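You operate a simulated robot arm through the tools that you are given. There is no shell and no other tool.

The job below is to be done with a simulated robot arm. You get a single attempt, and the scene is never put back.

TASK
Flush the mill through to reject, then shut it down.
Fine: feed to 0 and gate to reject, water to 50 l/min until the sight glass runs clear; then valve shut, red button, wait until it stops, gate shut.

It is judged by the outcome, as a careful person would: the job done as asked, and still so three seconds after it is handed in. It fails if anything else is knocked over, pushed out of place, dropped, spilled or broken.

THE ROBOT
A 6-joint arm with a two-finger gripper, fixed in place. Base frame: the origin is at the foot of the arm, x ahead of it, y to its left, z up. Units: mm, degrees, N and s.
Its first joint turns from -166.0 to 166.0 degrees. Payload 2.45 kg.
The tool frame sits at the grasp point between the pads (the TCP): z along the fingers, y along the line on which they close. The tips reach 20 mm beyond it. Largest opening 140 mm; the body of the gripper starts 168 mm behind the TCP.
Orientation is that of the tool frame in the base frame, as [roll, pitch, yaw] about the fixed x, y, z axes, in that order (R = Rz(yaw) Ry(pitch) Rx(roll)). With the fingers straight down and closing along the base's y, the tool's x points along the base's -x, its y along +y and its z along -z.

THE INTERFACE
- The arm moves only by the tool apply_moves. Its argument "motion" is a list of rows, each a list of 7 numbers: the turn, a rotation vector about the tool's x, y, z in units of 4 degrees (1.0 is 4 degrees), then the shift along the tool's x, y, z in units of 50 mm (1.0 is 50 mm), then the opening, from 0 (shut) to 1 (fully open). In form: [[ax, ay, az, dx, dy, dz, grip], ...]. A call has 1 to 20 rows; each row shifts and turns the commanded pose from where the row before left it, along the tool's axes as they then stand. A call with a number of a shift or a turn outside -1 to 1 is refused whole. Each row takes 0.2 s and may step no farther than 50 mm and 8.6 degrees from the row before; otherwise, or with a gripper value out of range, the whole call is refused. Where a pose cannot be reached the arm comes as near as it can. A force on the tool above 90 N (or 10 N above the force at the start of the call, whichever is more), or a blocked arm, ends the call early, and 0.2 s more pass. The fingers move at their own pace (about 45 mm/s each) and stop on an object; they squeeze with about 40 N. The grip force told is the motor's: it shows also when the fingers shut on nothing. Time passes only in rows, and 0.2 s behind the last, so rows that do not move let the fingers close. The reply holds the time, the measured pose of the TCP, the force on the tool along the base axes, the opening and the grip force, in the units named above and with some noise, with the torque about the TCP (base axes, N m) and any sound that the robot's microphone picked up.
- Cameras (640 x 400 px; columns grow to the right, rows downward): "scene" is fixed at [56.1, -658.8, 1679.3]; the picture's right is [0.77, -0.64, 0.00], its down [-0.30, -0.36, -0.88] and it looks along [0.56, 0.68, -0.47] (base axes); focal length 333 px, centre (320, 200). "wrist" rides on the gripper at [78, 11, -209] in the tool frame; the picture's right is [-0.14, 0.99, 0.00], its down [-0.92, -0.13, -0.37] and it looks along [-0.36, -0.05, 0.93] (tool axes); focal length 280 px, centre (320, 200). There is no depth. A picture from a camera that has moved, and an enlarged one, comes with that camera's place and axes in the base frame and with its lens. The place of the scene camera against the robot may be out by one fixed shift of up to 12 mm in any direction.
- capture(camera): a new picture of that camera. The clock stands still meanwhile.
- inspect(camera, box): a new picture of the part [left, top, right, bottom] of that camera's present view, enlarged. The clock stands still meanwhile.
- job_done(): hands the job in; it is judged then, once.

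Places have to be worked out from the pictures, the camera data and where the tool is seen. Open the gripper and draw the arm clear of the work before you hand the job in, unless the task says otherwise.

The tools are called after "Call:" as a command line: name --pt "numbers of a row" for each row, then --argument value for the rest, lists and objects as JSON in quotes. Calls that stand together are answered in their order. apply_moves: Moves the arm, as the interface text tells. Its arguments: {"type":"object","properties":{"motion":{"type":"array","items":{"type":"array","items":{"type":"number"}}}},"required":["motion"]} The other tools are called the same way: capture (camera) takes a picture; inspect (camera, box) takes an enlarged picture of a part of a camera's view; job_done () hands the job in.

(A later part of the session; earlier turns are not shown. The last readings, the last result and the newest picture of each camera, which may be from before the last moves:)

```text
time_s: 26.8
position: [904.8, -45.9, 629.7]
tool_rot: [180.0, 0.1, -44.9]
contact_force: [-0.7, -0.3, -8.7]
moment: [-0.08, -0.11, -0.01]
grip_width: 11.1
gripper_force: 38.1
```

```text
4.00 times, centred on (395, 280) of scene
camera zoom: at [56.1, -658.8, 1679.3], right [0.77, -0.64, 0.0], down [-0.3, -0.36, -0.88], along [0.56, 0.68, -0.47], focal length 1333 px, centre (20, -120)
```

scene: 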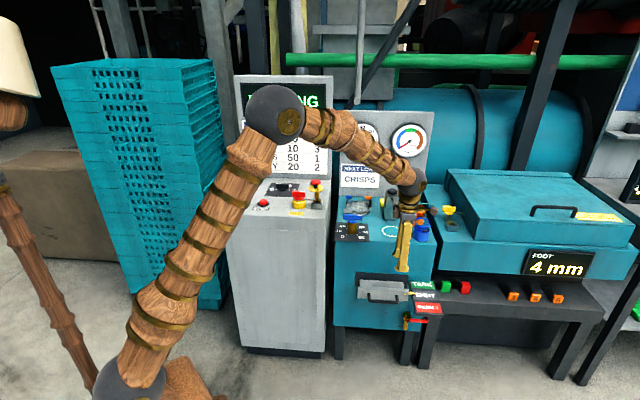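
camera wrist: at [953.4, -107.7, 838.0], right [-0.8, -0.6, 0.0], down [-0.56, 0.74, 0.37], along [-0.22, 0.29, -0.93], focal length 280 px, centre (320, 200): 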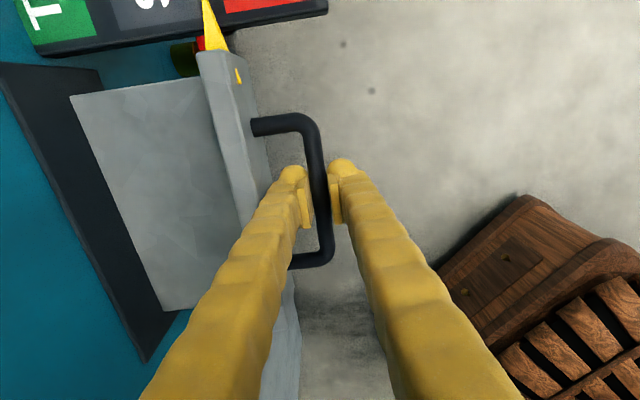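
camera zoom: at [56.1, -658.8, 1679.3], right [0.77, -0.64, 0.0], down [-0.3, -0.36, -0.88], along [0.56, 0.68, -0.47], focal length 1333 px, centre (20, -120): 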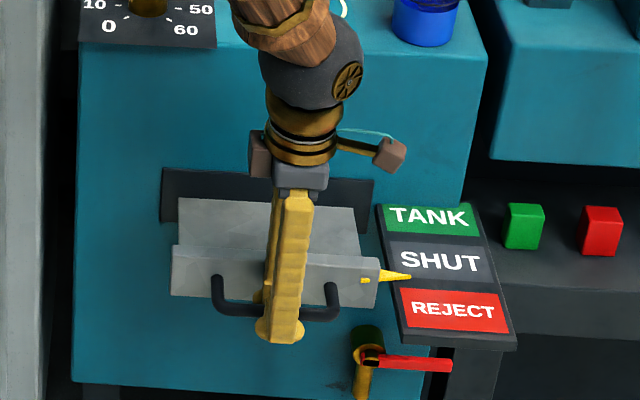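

The grip is now solid (11 mm, 38 N, little side force). I pull another 36 mm towards REJECT.

Call:
apply_moves --pt "0 0 0 0 0.18 0 0.03" --pt "0 0 0 0 0.18 0 0.03" --pt "0 0 0 0 0.18 0 0.03" --pt "0 0 0 0 0.18 0 0.03" --pt "0 0 0 0 0 0 0.03"

Call:
inspect --camera "scene" --box '[340, 230, 450, 330]'

Call:
capture --camera "scene"

```text
time_s: 28.0
position: [880.2, -70.0, 628.8]
tool_rot: [180.0, 0.2, -45.1]
contact_force: [-16.2, 15.8, -6.0]
moment: [0.05, 0.04, -0.02]
grip_width: 10.4
gripper_force: 37.7
```

```text
4.00 times, centred on (395, 280) of scene
camera zoom: at [56.1, -658.8, 1679.3], right [0.77, -0.64, 0.0], down [-0.3, -0.36, -0.88], along [0.56, 0.68, -0.47], focal length 1333 px, centre (20, -120)
```

zoom: 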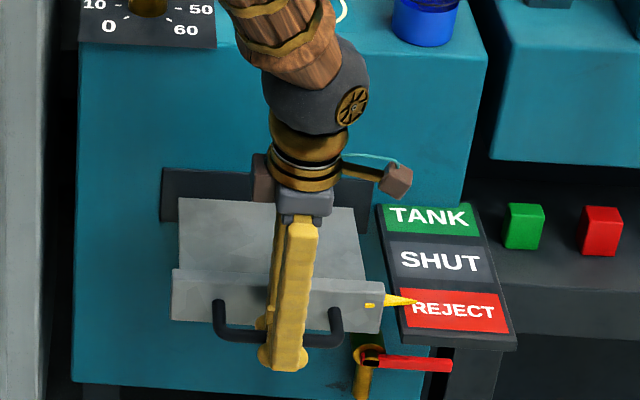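

```text
taken
```

scene: 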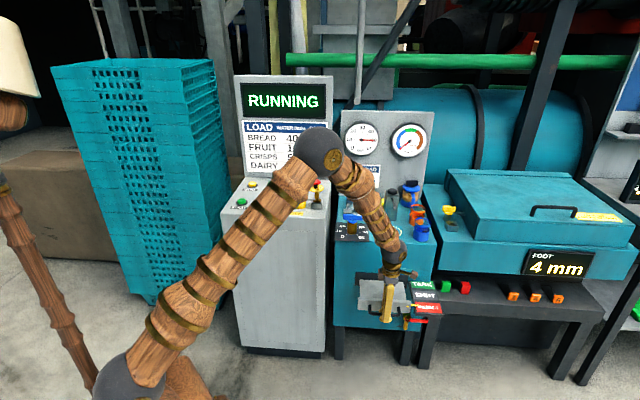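

The pointer is inside the REJECT field. Compared with its offset at SHUT it is about 4 mm short of centre, so I add that and look from the wrist as well.

Call:
apply_moves --pt "0 0 0 0 0.09 0 0.03" --pt "0 0 0 0 0 0 0.03"

Call:
inspect --camera "scene" --box '[370, 260, 450, 330]'

Call:
capture --camera "wrist"

```text
time_s: 28.8
position: [879.0, -71.3, 629.8]
tool_rot: [-179.7, -0.1, -44.8]
contact_force: [12.5, 8.7, -16.2]
moment: [-0.12, -0.11, -0.92]
grip_width: 10.6
gripper_force: 38.0
stopped in row 2: the force on the tool passed its limit at 92 N (the readings are from after the stop); the commanded pose is now the measured one
```

```text
5.71 times, centred on (410, 295) of scene
camera zoom: at [56.1, -658.8, 1679.3], right [0.77, -0.64, 0.0], down [-0.3, -0.36, -0.88], along [0.56, 0.68, -0.47], focal length 1905 px, centre (-194, -343)
```

zoom: 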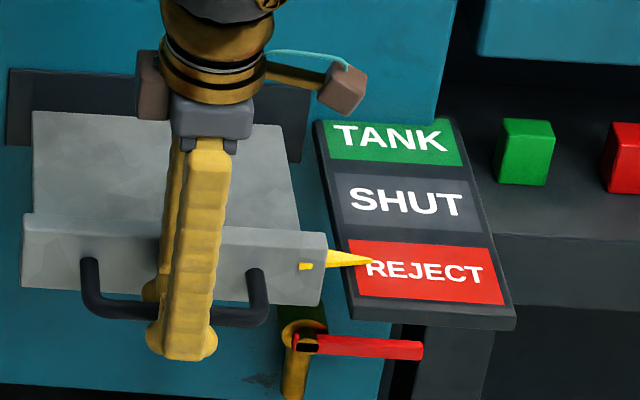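

```text
taken
camera wrist: at [927.2, -133.9, 837.6], right [-0.8, -0.6, 0.0], down [-0.56, 0.74, 0.37], along [-0.22, 0.29, -0.93], focal length 280 px, centre (320, 200)
```

wrist: 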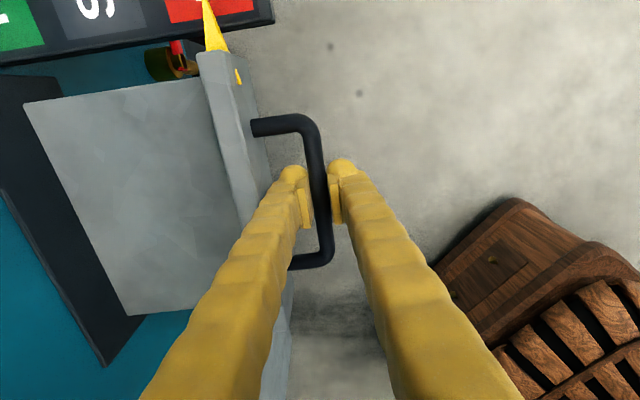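

The drawer reached its end stop (the force limit tripped there), with the pointer on REJECT. I release and lift straight up.

Call:
apply_moves --pt "0 0 0 0 0 0 0.15" --pt "0 0 0 0 0 0 0.257" --pt "0 0 0 0 0 0 0.257" --pt "0 0 0 0 0 -0.5 0.257" --pt "0 0 0 0 0 -0.9 0.257" --pt "0 0 0 0 0 -0.9 0.257" --pt "0 0 0 0 0 -0.9 0.257" --pt "0 0 0 0 0 -0.9 0.257" --pt "0 0 0 0 0 -0.9 0.257" --pt "0 0 0 0 0 -0.9 0.257" --pt "0 0 0 0 0 -0.9 0.257"

Call:
capture --camera "scene"

Call:
capture --camera "wrist"

```text
time_s: 31.2
position: [880.2, -71.8, 971.7]
tool_rot: [-179.9, 0.0, -44.9]
contact_force: [0.0, -0.6, -0.1]
moment: [0.02, 0.01, -0.01]
grip_width: 35.8
gripper_force: 0.0
```

```text
taken
```

scene: 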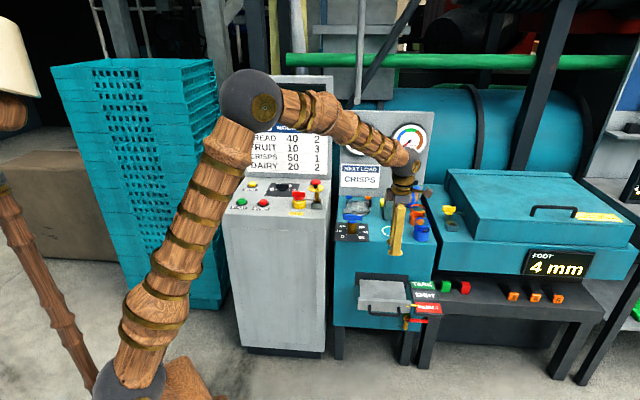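

```text
taken
camera wrist: at [927.1, -134.3, 1180.3], right [-0.8, -0.6, 0.0], down [-0.56, 0.74, 0.37], along [-0.22, 0.29, -0.93], focal length 280 px, centre (320, 200)
```

wrist: 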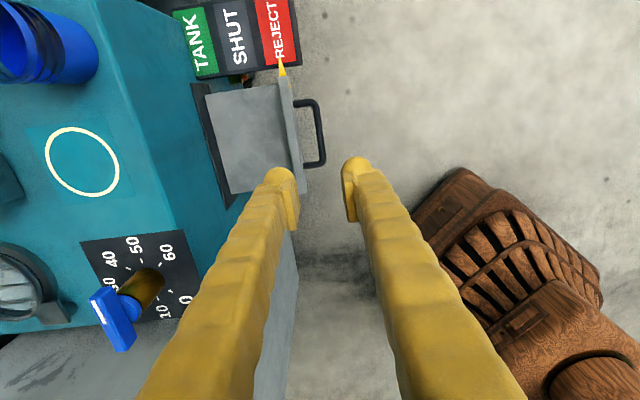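

The gate sits at REJECT. Now I check the sight glass, the flow gauge and the valve handle.

Call:
inspect --camera "wrist" --box '[0, 220, 200, 400]'

Call:
inspect --camera "scene" --box '[330, 110, 450, 250]'

```text
2.22 times, centred on (100, 310) of wrist
camera zoom: at [927.1, -134.3, 1180.3], right [-0.8, -0.6, 0.0], down [-0.56, 0.74, 0.37], along [-0.22, 0.29, -0.93], focal length 623 px, centre (809, -44)
```

zoom: 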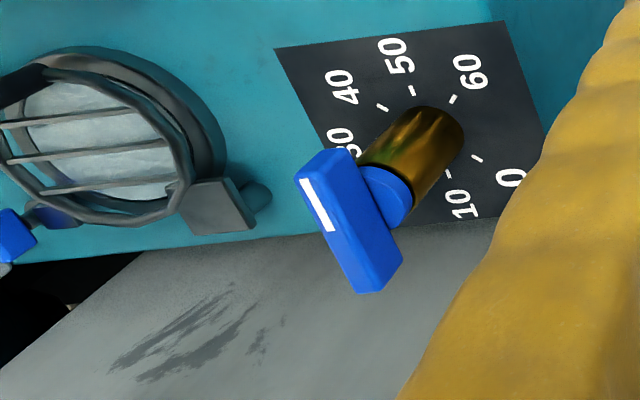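

```text
2.86 times, centred on (390, 180) of scene
camera zoom: at [56.1, -658.8, 1679.3], right [0.77, -0.64, 0.0], down [-0.3, -0.36, -0.88], along [0.56, 0.68, -0.47], focal length 952 px, centre (120, 257)
```

zoom: 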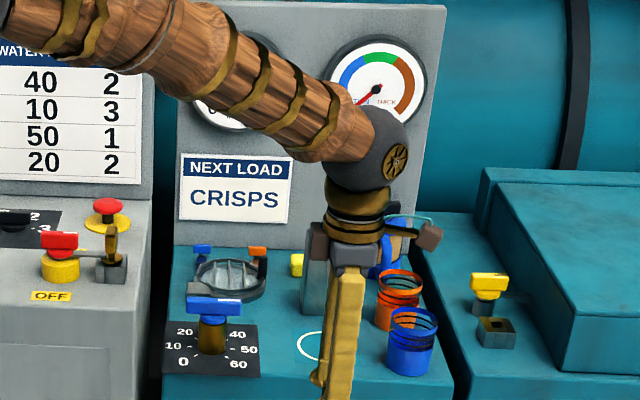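

The sight glass now shows clear water instead of brown, and the pulp needle is at THIN. The gate has only just gone to reject, so I keep flushing for a while. Meanwhile I draw the arm aside so the flow gauge can be seen and start turning the hand back for the valve.

Call:
apply_moves --pt "0 0 0 -0.8 0.014 -0.445 0.3" --pt "0 0 0 -0.8 0.014 -0.445 0.3" --pt "0 0 0 -0.8 0.014 -0.445 0.3" --pt "0 0 0 -0.8 0.014 -0.445 0.3" --pt "0 0 0 -0.8 0.014 -0.445 0.3" --pt "0 0 0 -0.8 0.014 -0.445 0.3" --pt "0 0 0 -0.8 0.014 -0.445 0.3" --pt "0 0 0 -0.8 0.014 -0.445 0.3" --pt "0 0 1 0 0 0 0.3" --pt "0 0 1 0 0 0 0.3" --pt "0 0 1 0 0 0 0.3" --pt "0 0 1 0 0 0 0.3" --pt "0 0 1 0 0 0 0.3" --pt "0 0 1 0 0 0 0.3" --pt "0 0 1 0 0 0 0.3" --pt "0 0 1 0 0 0 0.3" --pt "0 0 1 0 0 0 0.3" --pt "0 0 1 0 0 0 0.3" --pt "0 0 1 0 0 0 0.3" --pt "0 0 1 0 0 0 0.3"

Call:
capture --camera "scene"

Call:
inspect --camera "scene" --box '[330, 110, 450, 250]'

```text
time_s: 35.4
position: [648.0, 148.8, 1146.9]
tool_rot: [-179.9, -0.1, -93.0]
contact_force: [-0.1, 0.6, 0.9]
moment: [0.01, 0.0, -0.02]
grip_width: 42.0
gripper_force: 0.0
```

```text
taken
```

scene: 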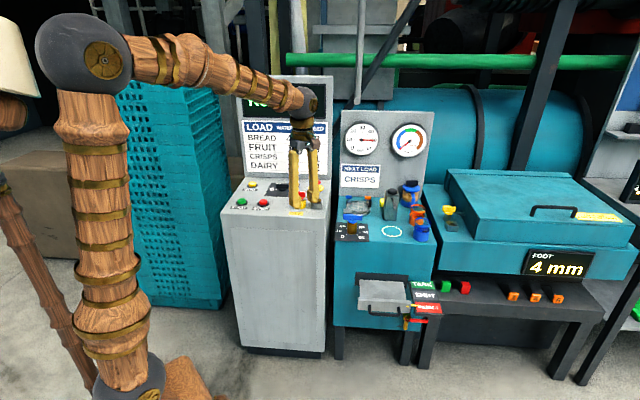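

```text
2.86 times, centred on (390, 180) of scene
camera zoom: at [56.1, -658.8, 1679.3], right [0.77, -0.64, 0.0], down [-0.3, -0.36, -0.88], along [0.56, 0.68, -0.47], focal length 952 px, centre (120, 257)
```

zoom: 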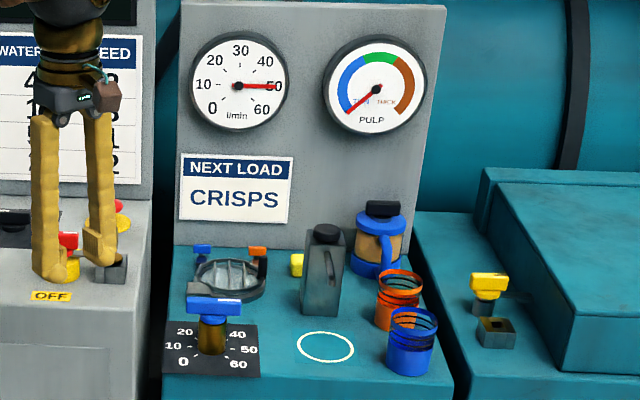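

Flow is at 50 l/min, the gate is at REJECT, feed is at 0 and the pulp needle is at the thin end. I keep the flush running while I turn the hand further towards the valve grip yaw, and then look at the glass again.

Call:
apply_moves --pt "0 0 1 0 0 0 0.3" --pt "0 0 1 0 0 0 0.3" --pt "0 0 1 0 0 0 0.3" --pt "0 0 1 0 0 0 0.3" --pt "0 0 1 0 0 0 0.3" --pt "0 0 1 0 0 0 0.3" --pt "0 0 1 0 0 0 0.3" --pt "0 0 1 0 0 0 0.3" --pt "0 0 1 0 0 0 0.3" --pt "0 0 1 0 0 0 0.3" --pt "0 0 1 0 0 0 0.3" --pt "0 0 1 0 0 0 0.3" --pt "0 0 1 0 0 0 0.3" --pt "0 0 1 0 0 0 0.3" --pt "0 0 1 0 0 0 0.3" --pt "0 0 1 0 0 0 0.3" --pt "0 0 1 0 0 0 0.3" --pt "0 0 1 0 0 0 0.3" --pt "0 0 1 0 0 0 0.3" --pt "0 0 1 0 0 0 0.3"

Call:
inspect --camera "scene" --box '[335, 180, 385, 225]'

Call:
capture --camera "wrist"

```text
time_s: 39.6
position: [646.8, 149.1, 1146.7]
tool_rot: [179.9, 0.2, -173.0]
contact_force: [0.1, -0.1, -0.2]
moment: [-0.05, 0.03, 0.0]
grip_width: 42.2
gripper_force: 0.0
```

```text
8.89 times, centred on (360, 202) of scene
camera zoom: at [56.1, -658.8, 1679.3], right [0.77, -0.64, 0.0], down [-0.3, -0.36, -0.88], along [0.56, 0.68, -0.47], focal length 2963 px, centre (-36, 178)
```

zoom: 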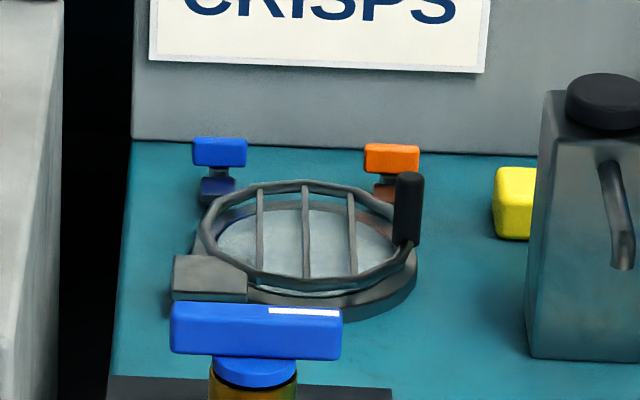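

```text
taken
camera wrist: at [568.0, 150.8, 1355.0], right [0.02, 1.0, 0.0], down [0.93, -0.01, 0.37], along [0.37, 0.0, -0.93], focal length 280 px, centre (320, 200)
```

wrist: 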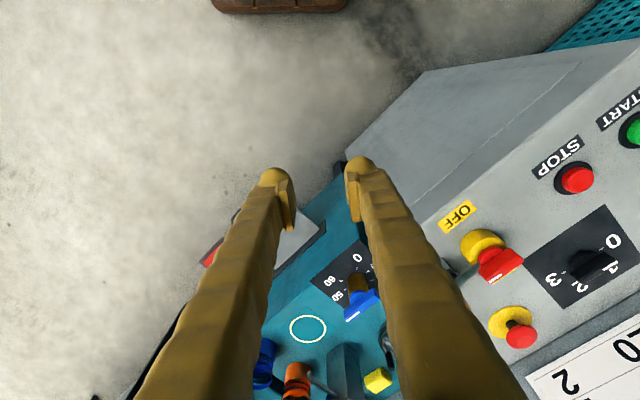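

The sight glass is clear with no brown left. I finish turning the hand to yaw 135°, so that there is room for the long turn to shut, and hover above the valve handle.

Call:
apply_moves --pt "0 0 1 0 0 0 0.32" --pt "0 0 1 0 0 0 0.32" --pt "0 0 1 0 0 0 0.32" --pt "0 0 1 0 0 0 0.32" --pt "0 0 1 0 0 0 0.32" --pt "0 0 1 0 0 0 0.32" --pt "0 0 1 0 0 0 0.32" --pt "0 0 1 0 0 0 0.32" --pt "0 0 1 0 0 0 0.32" --pt "0 0 1 0 0 0 0.32" --pt "0 0 1 0 0 0 0.32" --pt "0 0 1 0 0 0 0.32" --pt "0 0 1 0 0 0 0.32"

Call:
apply_moves --pt "0 0 0 -0.4175 0.685 0.2425 0.32" --pt "0 0 0 -0.4175 0.685 0.2425 0.32" --pt "0 0 0 -0.4175 0.685 0.2425 0.32" --pt "0 0 0 -0.4175 0.685 0.2425 0.32" --pt "0 0 0 -0.4175 0.685 0.2425 0.32" --pt "0 0 0 -0.4175 0.685 0.2425 0.32" --pt "0 0 0 -0.4175 0.685 0.2425 0.32" --pt "0 0 0 -0.4175 0.685 0.2425 0.32"

Call:
capture --camera "wrist"

Call:
capture --camera "scene"

```text
time_s: 42.4
position: [647.4, 150.8, 1146.6]
tool_rot: [179.9, 0.0, 135.0]
contact_force: [-0.6, 0.0, -0.4]
moment: [-0.03, 0.0, -0.03]
grip_width: 44.6
gripper_force: 0.1
```

```text
time_s: 44.2
position: [960.9, 226.6, 1050.4]
tool_rot: [179.9, 0.0, 135.1]
contact_force: [0.0, -0.3, 0.5]
moment: [-0.01, -0.01, 0.01]
grip_width: 44.9
gripper_force: 0.1
```

```text
taken
camera wrist: at [912.9, 288.4, 1258.9], right [0.8, 0.6, 0.0], down [0.56, -0.74, 0.37], along [0.23, -0.29, -0.93], focal length 280 px, centre (320, 200)
```

wrist: 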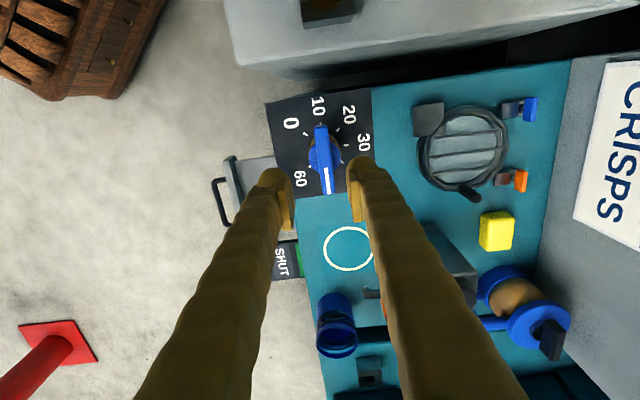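

```text
taken
```

scene: 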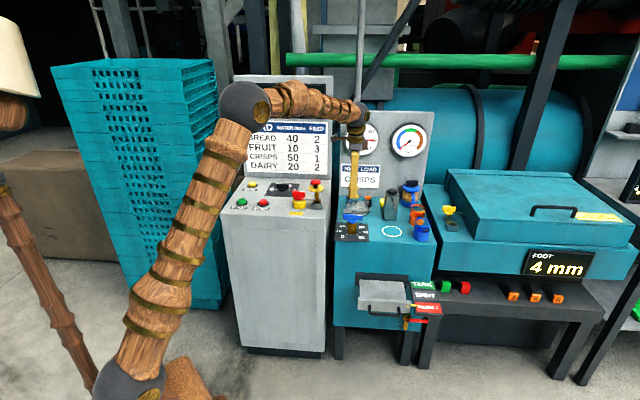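

I am above the valve and the sight glass is still clear. I zoom in to fix the handle centre precisely.

Call:
inspect --camera "wrist" --box '[250, 80, 390, 220]'

Call:
inspect --camera "wrist" --box '[400, 80, 560, 220]'

```text
2.86 times, centred on (320, 150) of wrist
camera zoom: at [912.9, 288.4, 1258.9], right [0.8, 0.6, 0.0], down [0.56, -0.74, 0.37], along [0.23, -0.29, -0.93], focal length 801 px, centre (320, 343)
```

zoom: 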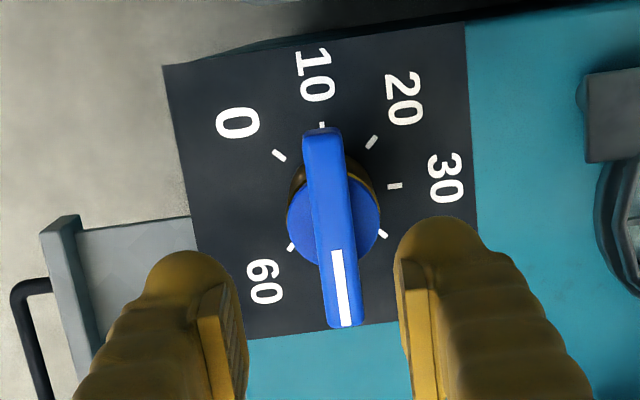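

```text
2.86 times, centred on (480, 150) of wrist
camera zoom: at [912.9, 288.4, 1258.9], right [0.8, 0.6, 0.0], down [0.56, -0.74, 0.37], along [0.23, -0.29, -0.93], focal length 801 px, centre (-137, 343)
```

zoom: 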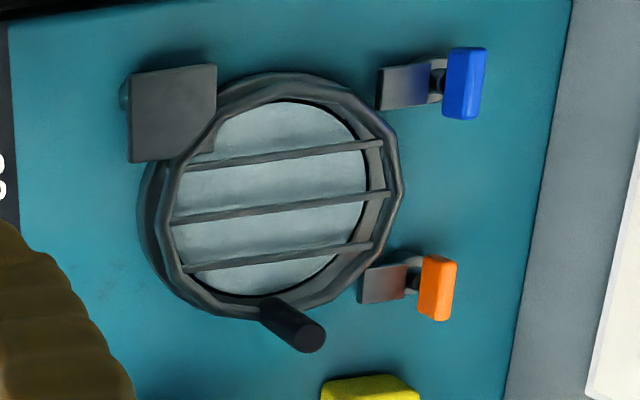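

The handle centre is at u≈519, v≈844.5, with the bar exactly along u (50 on the dial). I shift 5.5 mm in v and descend to just above the bar to check its height.

Call:
apply_moves --pt "0 0 0 0 0.11 0 0.32" --pt "0 0 0 0 0 0.9 0.32" --pt "0 0 0 0 0 0.9 0.32"

Call:
inspect --camera "wrist" --box '[250, 80, 390, 220]'

Call:
inspect --camera "scene" --box '[325, 180, 395, 250]'

```text
time_s: 45.0
position: [964.3, 230.3, 962.1]
tool_rot: [179.8, 0.1, 135.0]
contact_force: [0.1, 0.3, 0.3]
moment: [-0.02, 0.01, -0.01]
grip_width: 44.6
gripper_force: 0.0
```

```text
2.86 times, centred on (320, 150) of wrist
camera zoom: at [915.6, 293.1, 1169.9], right [0.8, 0.6, 0.0], down [0.56, -0.74, 0.37], along [0.23, -0.29, -0.93], focal length 801 px, centre (320, 343)
```

zoom: 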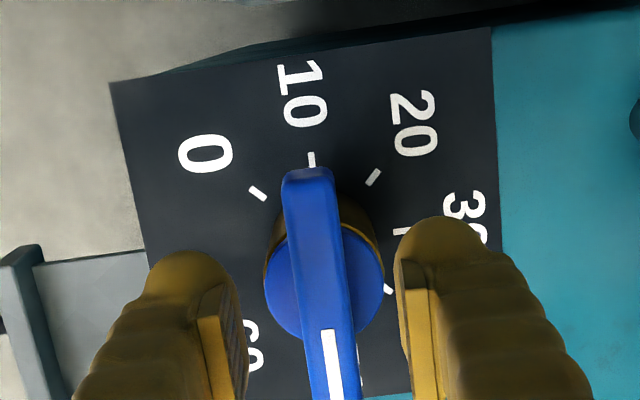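

```text
5.71 times, centred on (360, 215) of scene
camera zoom: at [56.1, -658.8, 1679.3], right [0.77, -0.64, 0.0], down [-0.3, -0.36, -0.88], along [0.56, 0.68, -0.47], focal length 1905 px, centre (91, 114)
```

zoom: 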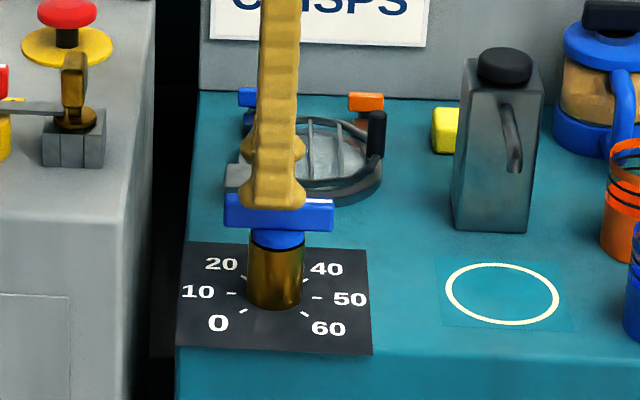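

The bar spans roughly z 909–931 with a wider hub below it. I go down to TCP z≈932, which keeps the tips above the hub, with a small v correction, and close on the bar.

Call:
apply_moves --pt "0 0 0 0 0.03 0.3 0.32" --pt "0 0 0 0 0 0.28 0.32" --pt "0 0 0 0 0 0 0.25" --pt "0 0 0 0 0 0 0.18" --pt "0 0 0 0 0 0 0.12" --pt "0 0 0 0 0 0 0.12"

Call:
inspect --camera "wrist" --box '[250, 80, 390, 220]'

Call:
inspect --camera "scene" --box '[325, 180, 395, 250]'

```text
time_s: 46.4
position: [963.9, 231.0, 933.0]
tool_rot: [179.9, 0.1, 135.2]
contact_force: [0.4, 0.6, 1.2]
moment: [0.0, -0.02, -0.02]
grip_width: 17.3
gripper_force: 0.5
```

```text
2.86 times, centred on (320, 150) of wrist
camera zoom: at [916.1, 293.8, 1140.4], right [0.8, 0.6, 0.0], down [0.56, -0.74, 0.37], along [0.23, -0.29, -0.93], focal length 801 px, centre (320, 343)
```

zoom: 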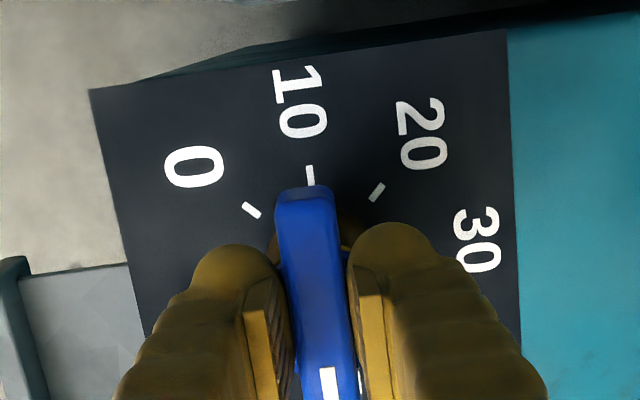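

```text
5.71 times, centred on (360, 215) of scene
camera zoom: at [56.1, -658.8, 1679.3], right [0.77, -0.64, 0.0], down [-0.3, -0.36, -0.88], along [0.56, 0.68, -0.47], focal length 1905 px, centre (91, 114)
```

zoom: 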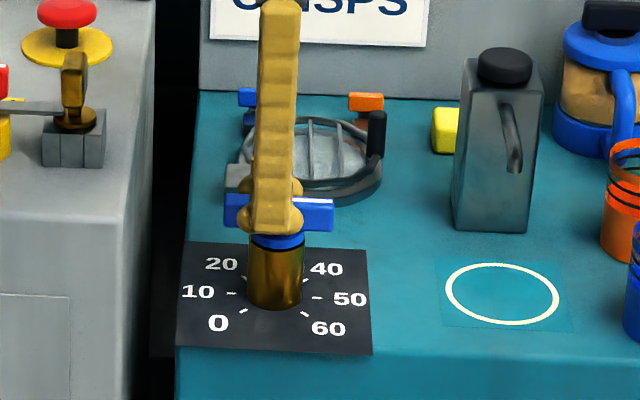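

The bar is between the pads, and the glass has stayed clear with the gate on reject for well over 15 s. I firm the grip and begin turning counter-clockwise towards shut, watching the forces.

Call:
apply_moves --pt "0 0 0 0 0 0 0.08" --pt "0 0 0 0 0 0 0.08" --pt "0 0 -1 0 0 0 0.08" --pt "0 0 -1 0 0 0 0.08" --pt "0 0 -1 0 0 0 0.08" --pt "0 0 -1 0 0 0 0.08" --pt "0 0 -1 0 0 0 0.08" --pt "0 0 -1 0 0 0 0.08"

Call:
inspect --camera "wrist" --box '[250, 80, 390, 220]'

Call:
inspect --camera "scene" --box '[325, 110, 445, 250]'

```text
time_s: 48.2
position: [962.9, 228.3, 932.0]
tool_rot: [-179.8, 0.0, 159.2]
contact_force: [-54.2, -49.2, 18.4]
moment: [-0.56, 0.59, -0.48]
grip_width: 16.2
gripper_force: 41.5
```

```text
2.86 times, centred on (320, 150) of wrist
camera zoom: at [894.0, 267.4, 1140.4], right [0.48, 0.88, 0.0], down [0.81, -0.45, 0.37], along [0.32, -0.18, -0.93], focal length 801 px, centre (320, 343)
```

zoom: 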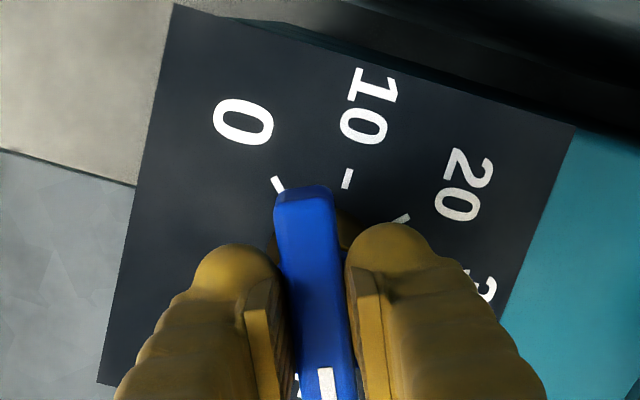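

```text
2.86 times, centred on (385, 180) of scene
camera zoom: at [56.1, -658.8, 1679.3], right [0.77, -0.64, 0.0], down [-0.3, -0.36, -0.88], along [0.56, 0.68, -0.47], focal length 952 px, centre (134, 257)
```

zoom: 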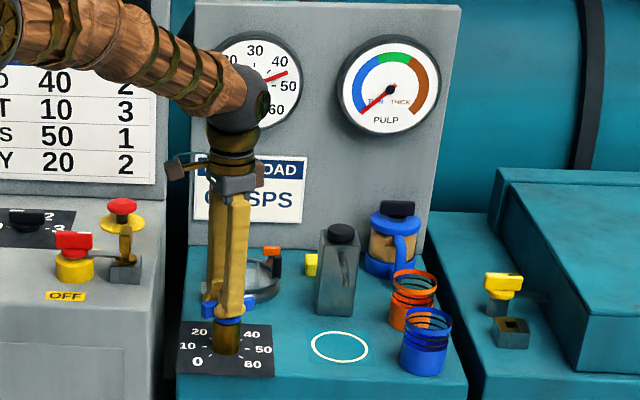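

The valve follows, with flow falling through about 45. But the tool is loaded about 73 N along -v, so the axis is a few millimetres nearer than commanded. I shift about 3.5 mm in -v to relieve it before turning on.

Call:
apply_moves --pt "0 0 0 0.029 -0.064 0 0.08" --pt "0 0 0 0 0 0 0.08"

```text
time_s: 48.8
position: [962.7, 228.3, 932.3]
tool_rot: [179.8, 0.2, 159.1]
contact_force: [-2.8, -19.5, -8.5]
moment: [-0.25, -0.15, -0.11]
grip_width: 16.0
gripper_force: 41.9
```

The load dropped to about 20 N. I go on turning in short steps, correcting as I go.

Call:
apply_moves --pt "0 0 -1 0 -0.015 0 0.08" --pt "0 0 -1 0 0 0 0.08" --pt "0 0 -1 0 0 0 0.08" --pt "0 0 -1 0 0 0 0.08" --pt "0 0 -1 0 0 0 0.08"

```text
time_s: 50.0
position: [962.1, 228.0, 932.6]
tool_rot: [180.0, 0.2, 179.2]
contact_force: [21.2, -21.8, -7.2]
moment: [-0.22, -0.13, -0.15]
grip_width: 15.9
gripper_force: 41.9
```

Now about 30 N towards +u. I nudge 1.5 mm that way and keep turning.

Call:
apply_moves --pt "0 0 -1 -0.021 -0.021 0 0.08" --pt "0 0 -1 0 0 0 0.08" --pt "0 0 -1 0 0 0 0.08" --pt "0 0 -1 0 0 0 0.08" --pt "0 0 -1 0 0 0 0.08"

Call:
inspect --camera "wrist" --box '[250, 80, 390, 220]'

Call:
inspect --camera "scene" --box '[325, 110, 445, 250]'

```text
time_s: 51.2
position: [961.5, 225.5, 931.3]
tool_rot: [-179.9, 0.1, -160.9]
contact_force: [-2.3, -53.2, 4.0]
moment: [-0.6, 0.15, -0.33]
grip_width: 15.9
gripper_force: 41.6
```

```text
2.86 times, centred on (320, 150) of wrist
camera zoom: at [885.0, 209.3, 1140.3], right [-0.19, 0.98, 0.0], down [0.91, 0.18, 0.37], along [0.36, 0.07, -0.93], focal length 801 px, centre (320, 343)
```

zoom: 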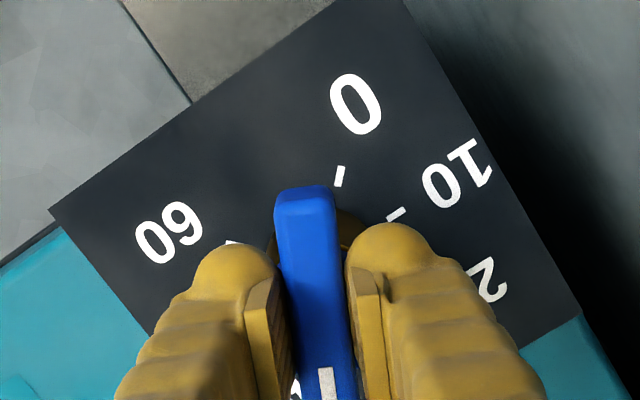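

```text
2.86 times, centred on (385, 180) of scene
camera zoom: at [56.1, -658.8, 1679.3], right [0.77, -0.64, 0.0], down [-0.3, -0.36, -0.88], along [0.56, 0.68, -0.47], focal length 952 px, centre (134, 257)
```

zoom: 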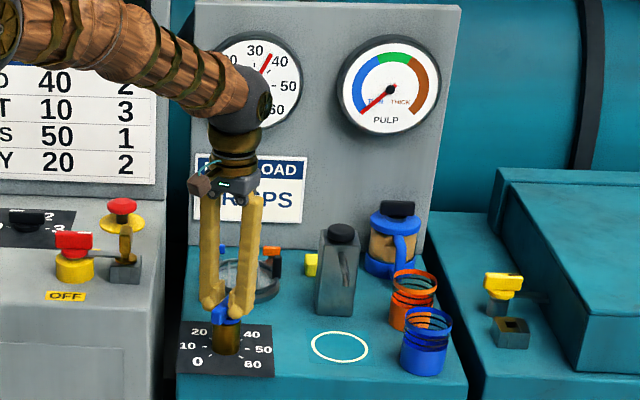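

The flow is about 38 and falling smoothly, but -53 N shows up in y. I shift 3 mm in -y and go on.

Call:
apply_moves --pt "0 0 0 0.02 -0.057 0 0.08" --pt "0 0 -1 0 0 0 0.08" --pt "0 0 -1 0 0 0 0.08" --pt "0 0 -1 0 0 0 0.08" --pt "0 0 -1 0 0 0 0.08"

```text
time_s: 52.4
position: [963.1, 223.3, 932.4]
tool_rot: [-180.0, 0.3, -144.9]
contact_force: [8.5, -40.9, -3.1]
moment: [-0.38, -0.13, -0.24]
grip_width: 15.9
gripper_force: 42.1
```

Still -41 N in y; another 2.3 mm correction with the next turn.

Call:
apply_moves --pt "0 0 0 0.018 -0.043 0 0.08" --pt "0 0 -1 0 0 0 0.08" --pt "0 0 -1 0 0 0 0.08" --pt "0 0 -1 0 0 0 0.08" --pt "0 0 -1 0 0 0 0.08"

```text
time_s: 53.6
position: [964.2, 221.0, 931.7]
tool_rot: [-179.8, 0.2, -128.9]
contact_force: [48.4, -4.0, -12.4]
moment: [0.05, -0.5, -0.29]
grip_width: 16.1
gripper_force: 41.9
```

Now +48 N in x; shift 2.8 mm in +x and continue turning.

Call:
apply_moves --pt "0 0 0 -0.035 -0.044 0 0.08" --pt "0 0 -1 0 0 0 0.08" --pt "0 0 -1 0 0 0 0.08" --pt "0 0 -1 0 0 0 0.08" --pt "0 0 -1 0 0 0 0.08"

Call:
inspect --camera "wrist" --box '[250, 80, 390, 220]'

Call:
inspect --camera "scene" --box '[325, 110, 445, 250]'

```text
time_s: 54.8
position: [966.0, 220.6, 932.4]
tool_rot: [-180.0, 0.1, -113.0]
contact_force: [14.4, -10.3, 4.8]
moment: [-0.02, -0.18, -0.08]
grip_width: 15.8
gripper_force: 42.2
```

```text
2.86 times, centred on (320, 150) of wrist
camera zoom: at [925.5, 152.4, 1140.3], right [-0.86, 0.51, 0.0], down [0.48, 0.8, 0.37], along [0.19, 0.32, -0.93], focal length 801 px, centre (320, 343)
```

zoom: 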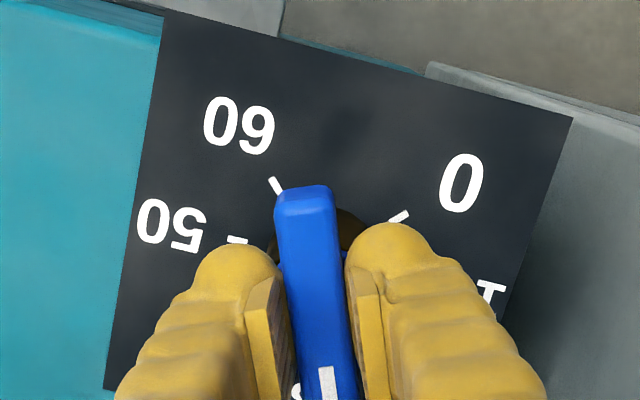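

```text
2.86 times, centred on (385, 180) of scene
camera zoom: at [56.1, -658.8, 1679.3], right [0.77, -0.64, 0.0], down [-0.3, -0.36, -0.88], along [0.56, 0.68, -0.47], focal length 952 px, centre (134, 257)
```

zoom: 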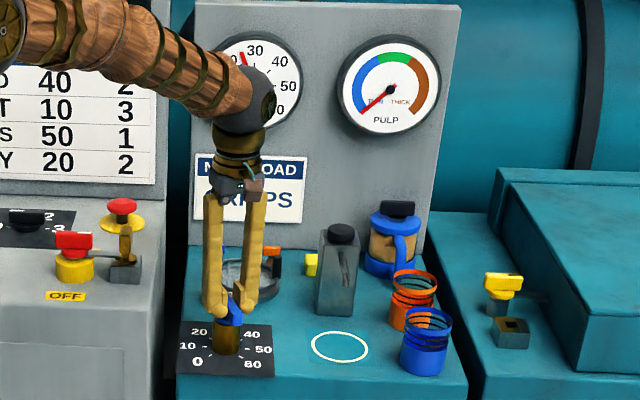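

Forces are low now and the flow is about 26. I continue with 24° steps.

Call:
apply_moves --pt "0 0 -1 -0.01 -0.012 0 0.08" --pt "0 0 -1 0 0 0 0.08" --pt "0 0 -1 0 0 0 0.08" --pt "0 0 -1 0 0 0 0.08" --pt "0 0 -1 0 0 0 0.08" --pt "0 0 -1 0 0 0 0.08"

```text
time_s: 56.2
position: [969.3, 219.3, 930.9]
tool_rot: [-179.7, 0.0, -88.9]
contact_force: [50.0, -34.6, 9.8]
moment: [-0.42, -0.54, -0.32]
grip_width: 16.0
gripper_force: 41.7
```

The load is 61 N along +u; I shift 3.5 mm that way and continue.

Call:
apply_moves --pt "0 0 0 0.041 -0.057 0 0.08" --pt "0 0 -1 0 0 0 0.08" --pt "0 0 -1 0 0 0 0.08" --pt "0 0 -1 0 0 0 0.08" --pt "0 0 -1 0 0 0 0.08"

```text
time_s: 57.4
position: [969.0, 220.5, 931.6]
tool_rot: [-179.6, 0.0, -72.8]
contact_force: [43.5, 12.5, 9.3]
moment: [0.44, -0.39, -0.29]
grip_width: 15.9
gripper_force: 42.2
```

Another +x correction of 2.5 mm, then the next steps.

Call:
apply_moves --pt "0 0 0 0.001 -0.052 0 0.08" --pt "0 0 -1 0 0 0 0.08" --pt "0 0 -1 0 0 0 0.08" --pt "0 0 -1 0 0 0 0.08" --pt "0 0 -1 0 0 0 0.08"

Call:
inspect --camera "wrist" --box '[250, 80, 390, 220]'

Call:
inspect --camera "scene" --box '[325, 110, 445, 250]'

```text
time_s: 58.6
position: [971.5, 220.4, 931.3]
tool_rot: [-179.9, 0.0, -56.9]
contact_force: [1.5, 28.5, 8.1]
moment: [0.45, 0.1, -0.1]
grip_width: 16.2
gripper_force: 42.1
```

```text
2.86 times, centred on (320, 150) of wrist
camera zoom: at [1005.9, 149.2, 1140.3], right [-0.9, -0.43, 0.0], down [-0.4, 0.84, 0.37], along [-0.15, 0.33, -0.93], focal length 801 px, centre (320, 343)
```

zoom: 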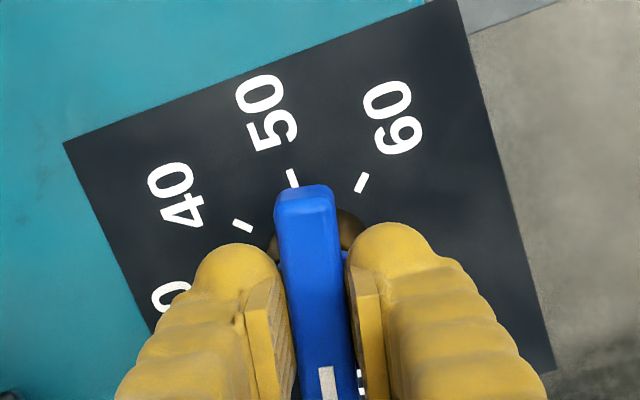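

```text
2.86 times, centred on (385, 180) of scene
camera zoom: at [56.1, -658.8, 1679.3], right [0.77, -0.64, 0.0], down [-0.3, -0.36, -0.88], along [0.56, 0.68, -0.47], focal length 952 px, centre (134, 257)
```

zoom: 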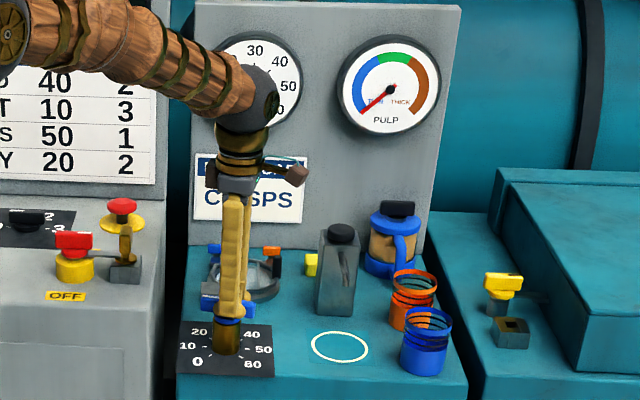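

168° turned; flow is below about 15 (needle behind the arm). I correct +y by 1.6 mm and continue.

Call:
apply_moves --pt "0 0 0 -0.027 -0.017 0 0.08" --pt "0 0 -1 0 0 0 0.08" --pt "0 0 -1 0 0 0 0.08" --pt "0 0 -1 0 0 0 0.08" --pt "0 0 -1 0 0 0 0.08"

```text
time_s: 59.8
position: [973.6, 221.0, 931.2]
tool_rot: [-179.7, -0.2, -40.9]
contact_force: [53.8, 28.4, -8.0]
moment: [0.21, -0.58, -0.34]
grip_width: 16.0
gripper_force: 41.8
```

Putting the readings together, the valve axis lies at about (968, 227) and the hand has drifted 8 mm along the bar. I open the fingers slightly, centre on the axis, and re-grip for the last ~41°.

Call:
apply_moves --pt "0 0 0 0 0 0 0.15" --pt "0 0 0 0 0 0 0.2" --pt "0 0 0 0 0 0 0.2"

Call:
inspect --camera "wrist" --box '[220, 80, 420, 280]'

```text
time_s: 60.6
position: [971.2, 221.2, 933.6]
tool_rot: [-179.9, -0.2, -40.9]
contact_force: [-0.2, 0.0, 0.6]
moment: [0.0, 0.01, 0.03]
grip_width: 28.2
gripper_force: 0.1
```

```text
2.00 times, centred on (320, 180) of wrist
camera zoom: at [1023.5, 161.6, 1140.5], right [-0.75, -0.66, 0.0], down [-0.61, 0.7, 0.37], along [-0.24, 0.28, -0.93], focal length 561 px, centre (320, 240)
```

zoom: 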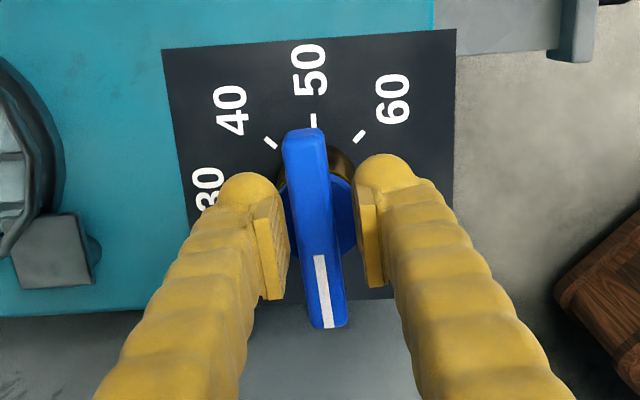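

From the opposite view the two estimates average to the same axis, (968, 227). I recentre there and re-grip.

Call:
apply_moves --pt "0 0 0 -0.129 -0.042 0 0.2" --pt "0 0 0 0 0 0 0.15" --pt "0 0 0 0 0 0 0.08" --pt "0 0 0 0 0 0 0.08"

```text
time_s: 61.6
position: [969.0, 226.7, 933.1]
tool_rot: [-179.8, -0.1, -41.0]
contact_force: [-1.5, -1.3, -0.2]
moment: [-0.03, -0.02, 0.01]
grip_width: 16.0
gripper_force: 37.0
```

The grip is centred with almost no side load. I turn the remaining angle, first 20°.

Call:
apply_moves --pt "0 0 -1 0 0 0 0.08" --pt "0 0 -1 0 0 0 0.08" --pt "0 0 -1 0 0 0 0.08" --pt "0 0 -1 0 0 0 0.08" --pt "0 0 -1 0 0 0 0.08"

Call:
inspect --camera "scene" --box '[325, 110, 445, 250]'

```text
time_s: 62.8
position: [968.4, 226.2, 931.5]
tool_rot: [-180.0, -0.1, -20.9]
contact_force: [-5.9, -16.7, 8.1]
moment: [-0.13, 0.19, -0.02]
grip_width: 16.2
gripper_force: 42.1
```

```text
2.86 times, centred on (385, 180) of scene
camera zoom: at [56.1, -658.8, 1679.3], right [0.77, -0.64, 0.0], down [-0.3, -0.36, -0.88], along [0.56, 0.68, -0.47], focal length 952 px, centre (134, 257)
```

zoom: 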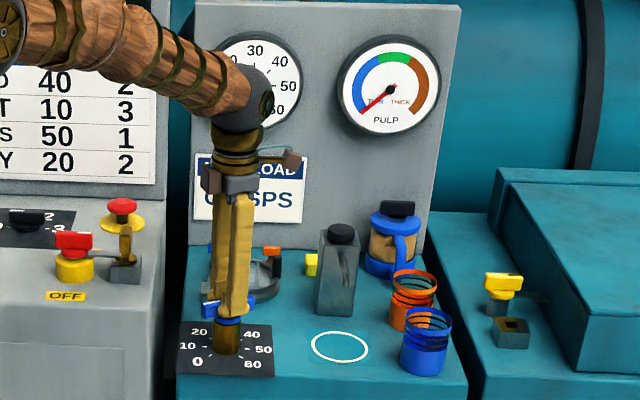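

Smooth with low load. I turn the last 20° and a bit, to reach the shut end.

Call:
apply_moves --pt "0 0 -1 0 0 0 0.08" --pt "0 0 -1 0 0 0 0.08" --pt "0 0 -1 0 0 0 0.08" --pt "0 0 -1 0 0 0 0.08" --pt "0 0 -1 0 0 0 0.08" --pt "0 0 -0.4 0 0 0 0.08"

Call:
inspect --camera "wrist" --box '[220, 60, 420, 260]'

```text
time_s: 64.2
position: [967.8, 226.1, 932.5]
tool_rot: [179.9, 0.0, 0.6]
contact_force: [-18.0, -30.1, 10.1]
moment: [-0.3, 0.18, -0.48]
grip_width: 16.1
gripper_force: 42.4
```

```text
2.00 times, centred on (320, 160) of wrist
camera zoom: at [1046.7, 216.5, 1140.8], right [-0.13, -0.99, 0.0], down [-0.92, 0.12, 0.37], along [-0.36, 0.05, -0.93], focal length 561 px, centre (320, 280)
```

zoom: 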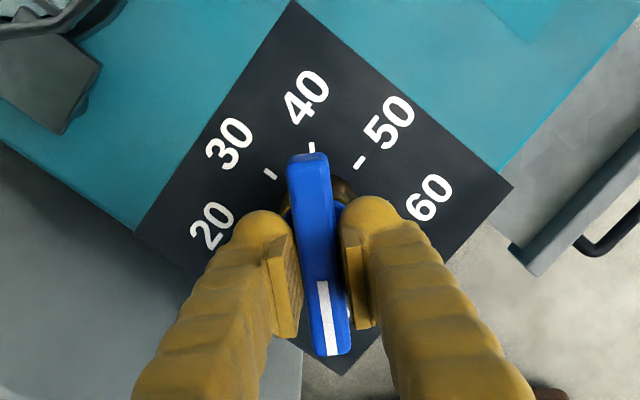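

The tail points to 40, so the white end is at 0. I try 1.6° more to see whether the end stop is reached.

Call:
apply_moves --pt "0 0 -0.4 0 0 0 0.08" --pt "0 0 0 0 0 0 0.08"

```text
time_s: 64.8
position: [968.6, 225.4, 932.1]
tool_rot: [-179.9, -0.2, 2.2]
contact_force: [-12.9, -34.6, 1.7]
moment: [-0.36, 0.15, -1.0]
grip_width: 16.2
gripper_force: 42.5
```

The torque rises to 1 N·m, so this is the end stop and the valve is shut. I release and lift away, then check the gauge.

Call:
apply_moves --pt "0 0 0 0 0 0 0.15" --pt "0 0 0 0 0 0 0.25" --pt "0 0 0 0 0 0 0.3" --pt "0 0 0 0 0 -0.6 0.3" --pt "0 0 0 0 0 -0.9 0.3" --pt "0 0 0 0 0 -0.9 0.3" --pt "0 0 0 0 0 -0.9 0.3" --pt "0 0 0 0 0 -0.9 0.3"

Call:
capture --camera "wrist"

Call:
capture --camera "scene"

```text
time_s: 66.6
position: [966.6, 223.6, 1140.3]
tool_rot: [-180.0, -0.1, 2.2]
contact_force: [1.0, -0.2, -0.2]
moment: [-0.01, 0.07, -0.03]
grip_width: 41.9
gripper_force: 0.0
```

```text
taken
camera wrist: at [1045.9, 216.4, 1348.0], right [-0.1, -1.0, 0.0], down [-0.93, 0.09, 0.37], along [-0.37, 0.04, -0.93], focal length 280 px, centre (320, 200)
```

wrist: 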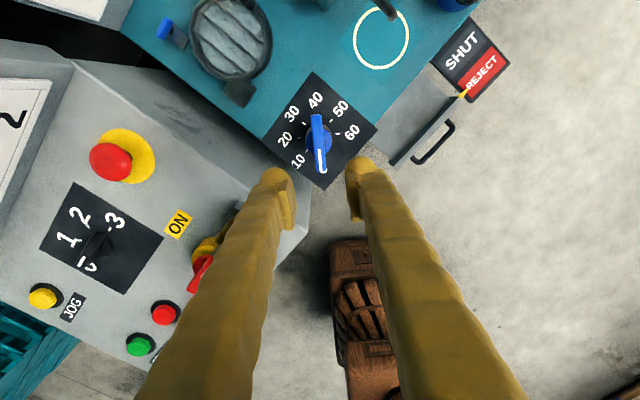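

```text
taken
```

scene: 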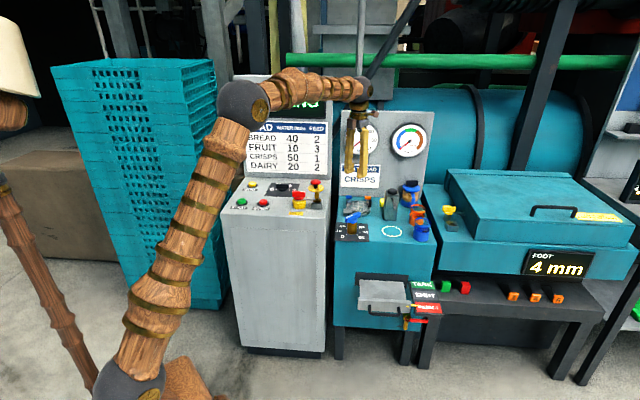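

The pointer reads 0. I move over towards the STOP button, staying high and closing the fingers on the way, then check the gauge with the arm out of its way.

Call:
apply_moves --pt "0 0 0 -0.566 -0.706 0 0.2" --pt "0 0 0 -0.566 -0.706 0 0.1" --pt "0 0 0 -0.566 -0.706 0 0.0" --pt "0 0 0 -0.566 -0.706 0 0.0" --pt "0 0 0 -0.566 -0.706 0 0.0" --pt "0 0 0 -0.566 -0.706 0 0.0" --pt "0 0 0 -0.566 -0.706 0 0.0" --pt "0 0 0 -0.566 -0.706 0 0.0" --pt "0 0 0 -0.566 -0.706 0 0.0"

Call:
capture --camera "wrist"

Call:
inspect --camera "scene" --box '[330, 110, 450, 250]'

Call:
capture --camera "scene"

```text
time_s: 68.6
position: [705.0, 534.9, 1142.0]
tool_rot: [180.0, -0.1, 2.3]
contact_force: [-0.8, -0.9, -0.2]
moment: [0.03, 0.01, -0.02]
grip_width: 0.2
gripper_force: 29.3
```

```text
taken
camera wrist: at [782.8, 527.8, 1351.2], right [-0.1, -1.0, 0.0], down [-0.93, 0.09, 0.37], along [-0.36, 0.04, -0.93], focal length 280 px, centre (320, 200)
```

wrist: 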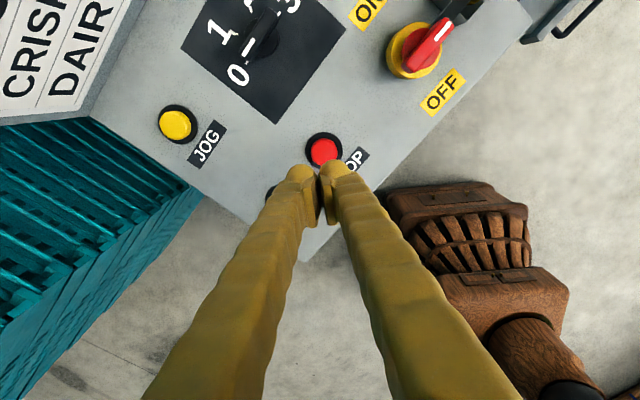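

```text
2.86 times, centred on (390, 180) of scene
camera zoom: at [56.1, -658.8, 1679.3], right [0.77, -0.64, 0.0], down [-0.3, -0.36, -0.88], along [0.56, 0.68, -0.47], focal length 952 px, centre (120, 257)
```

zoom: 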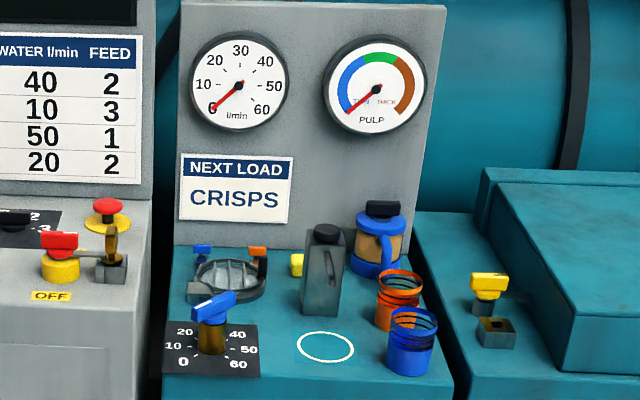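

```text
taken
```

scene: 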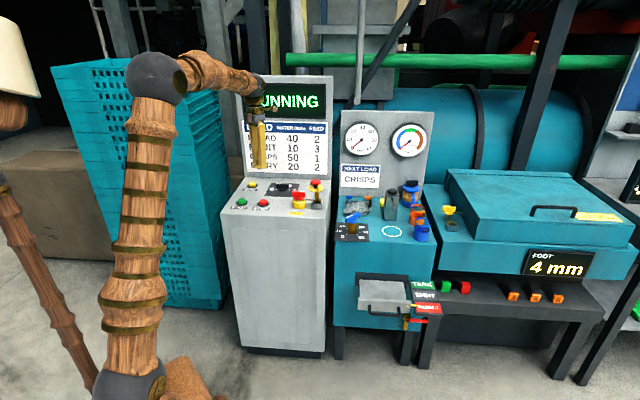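

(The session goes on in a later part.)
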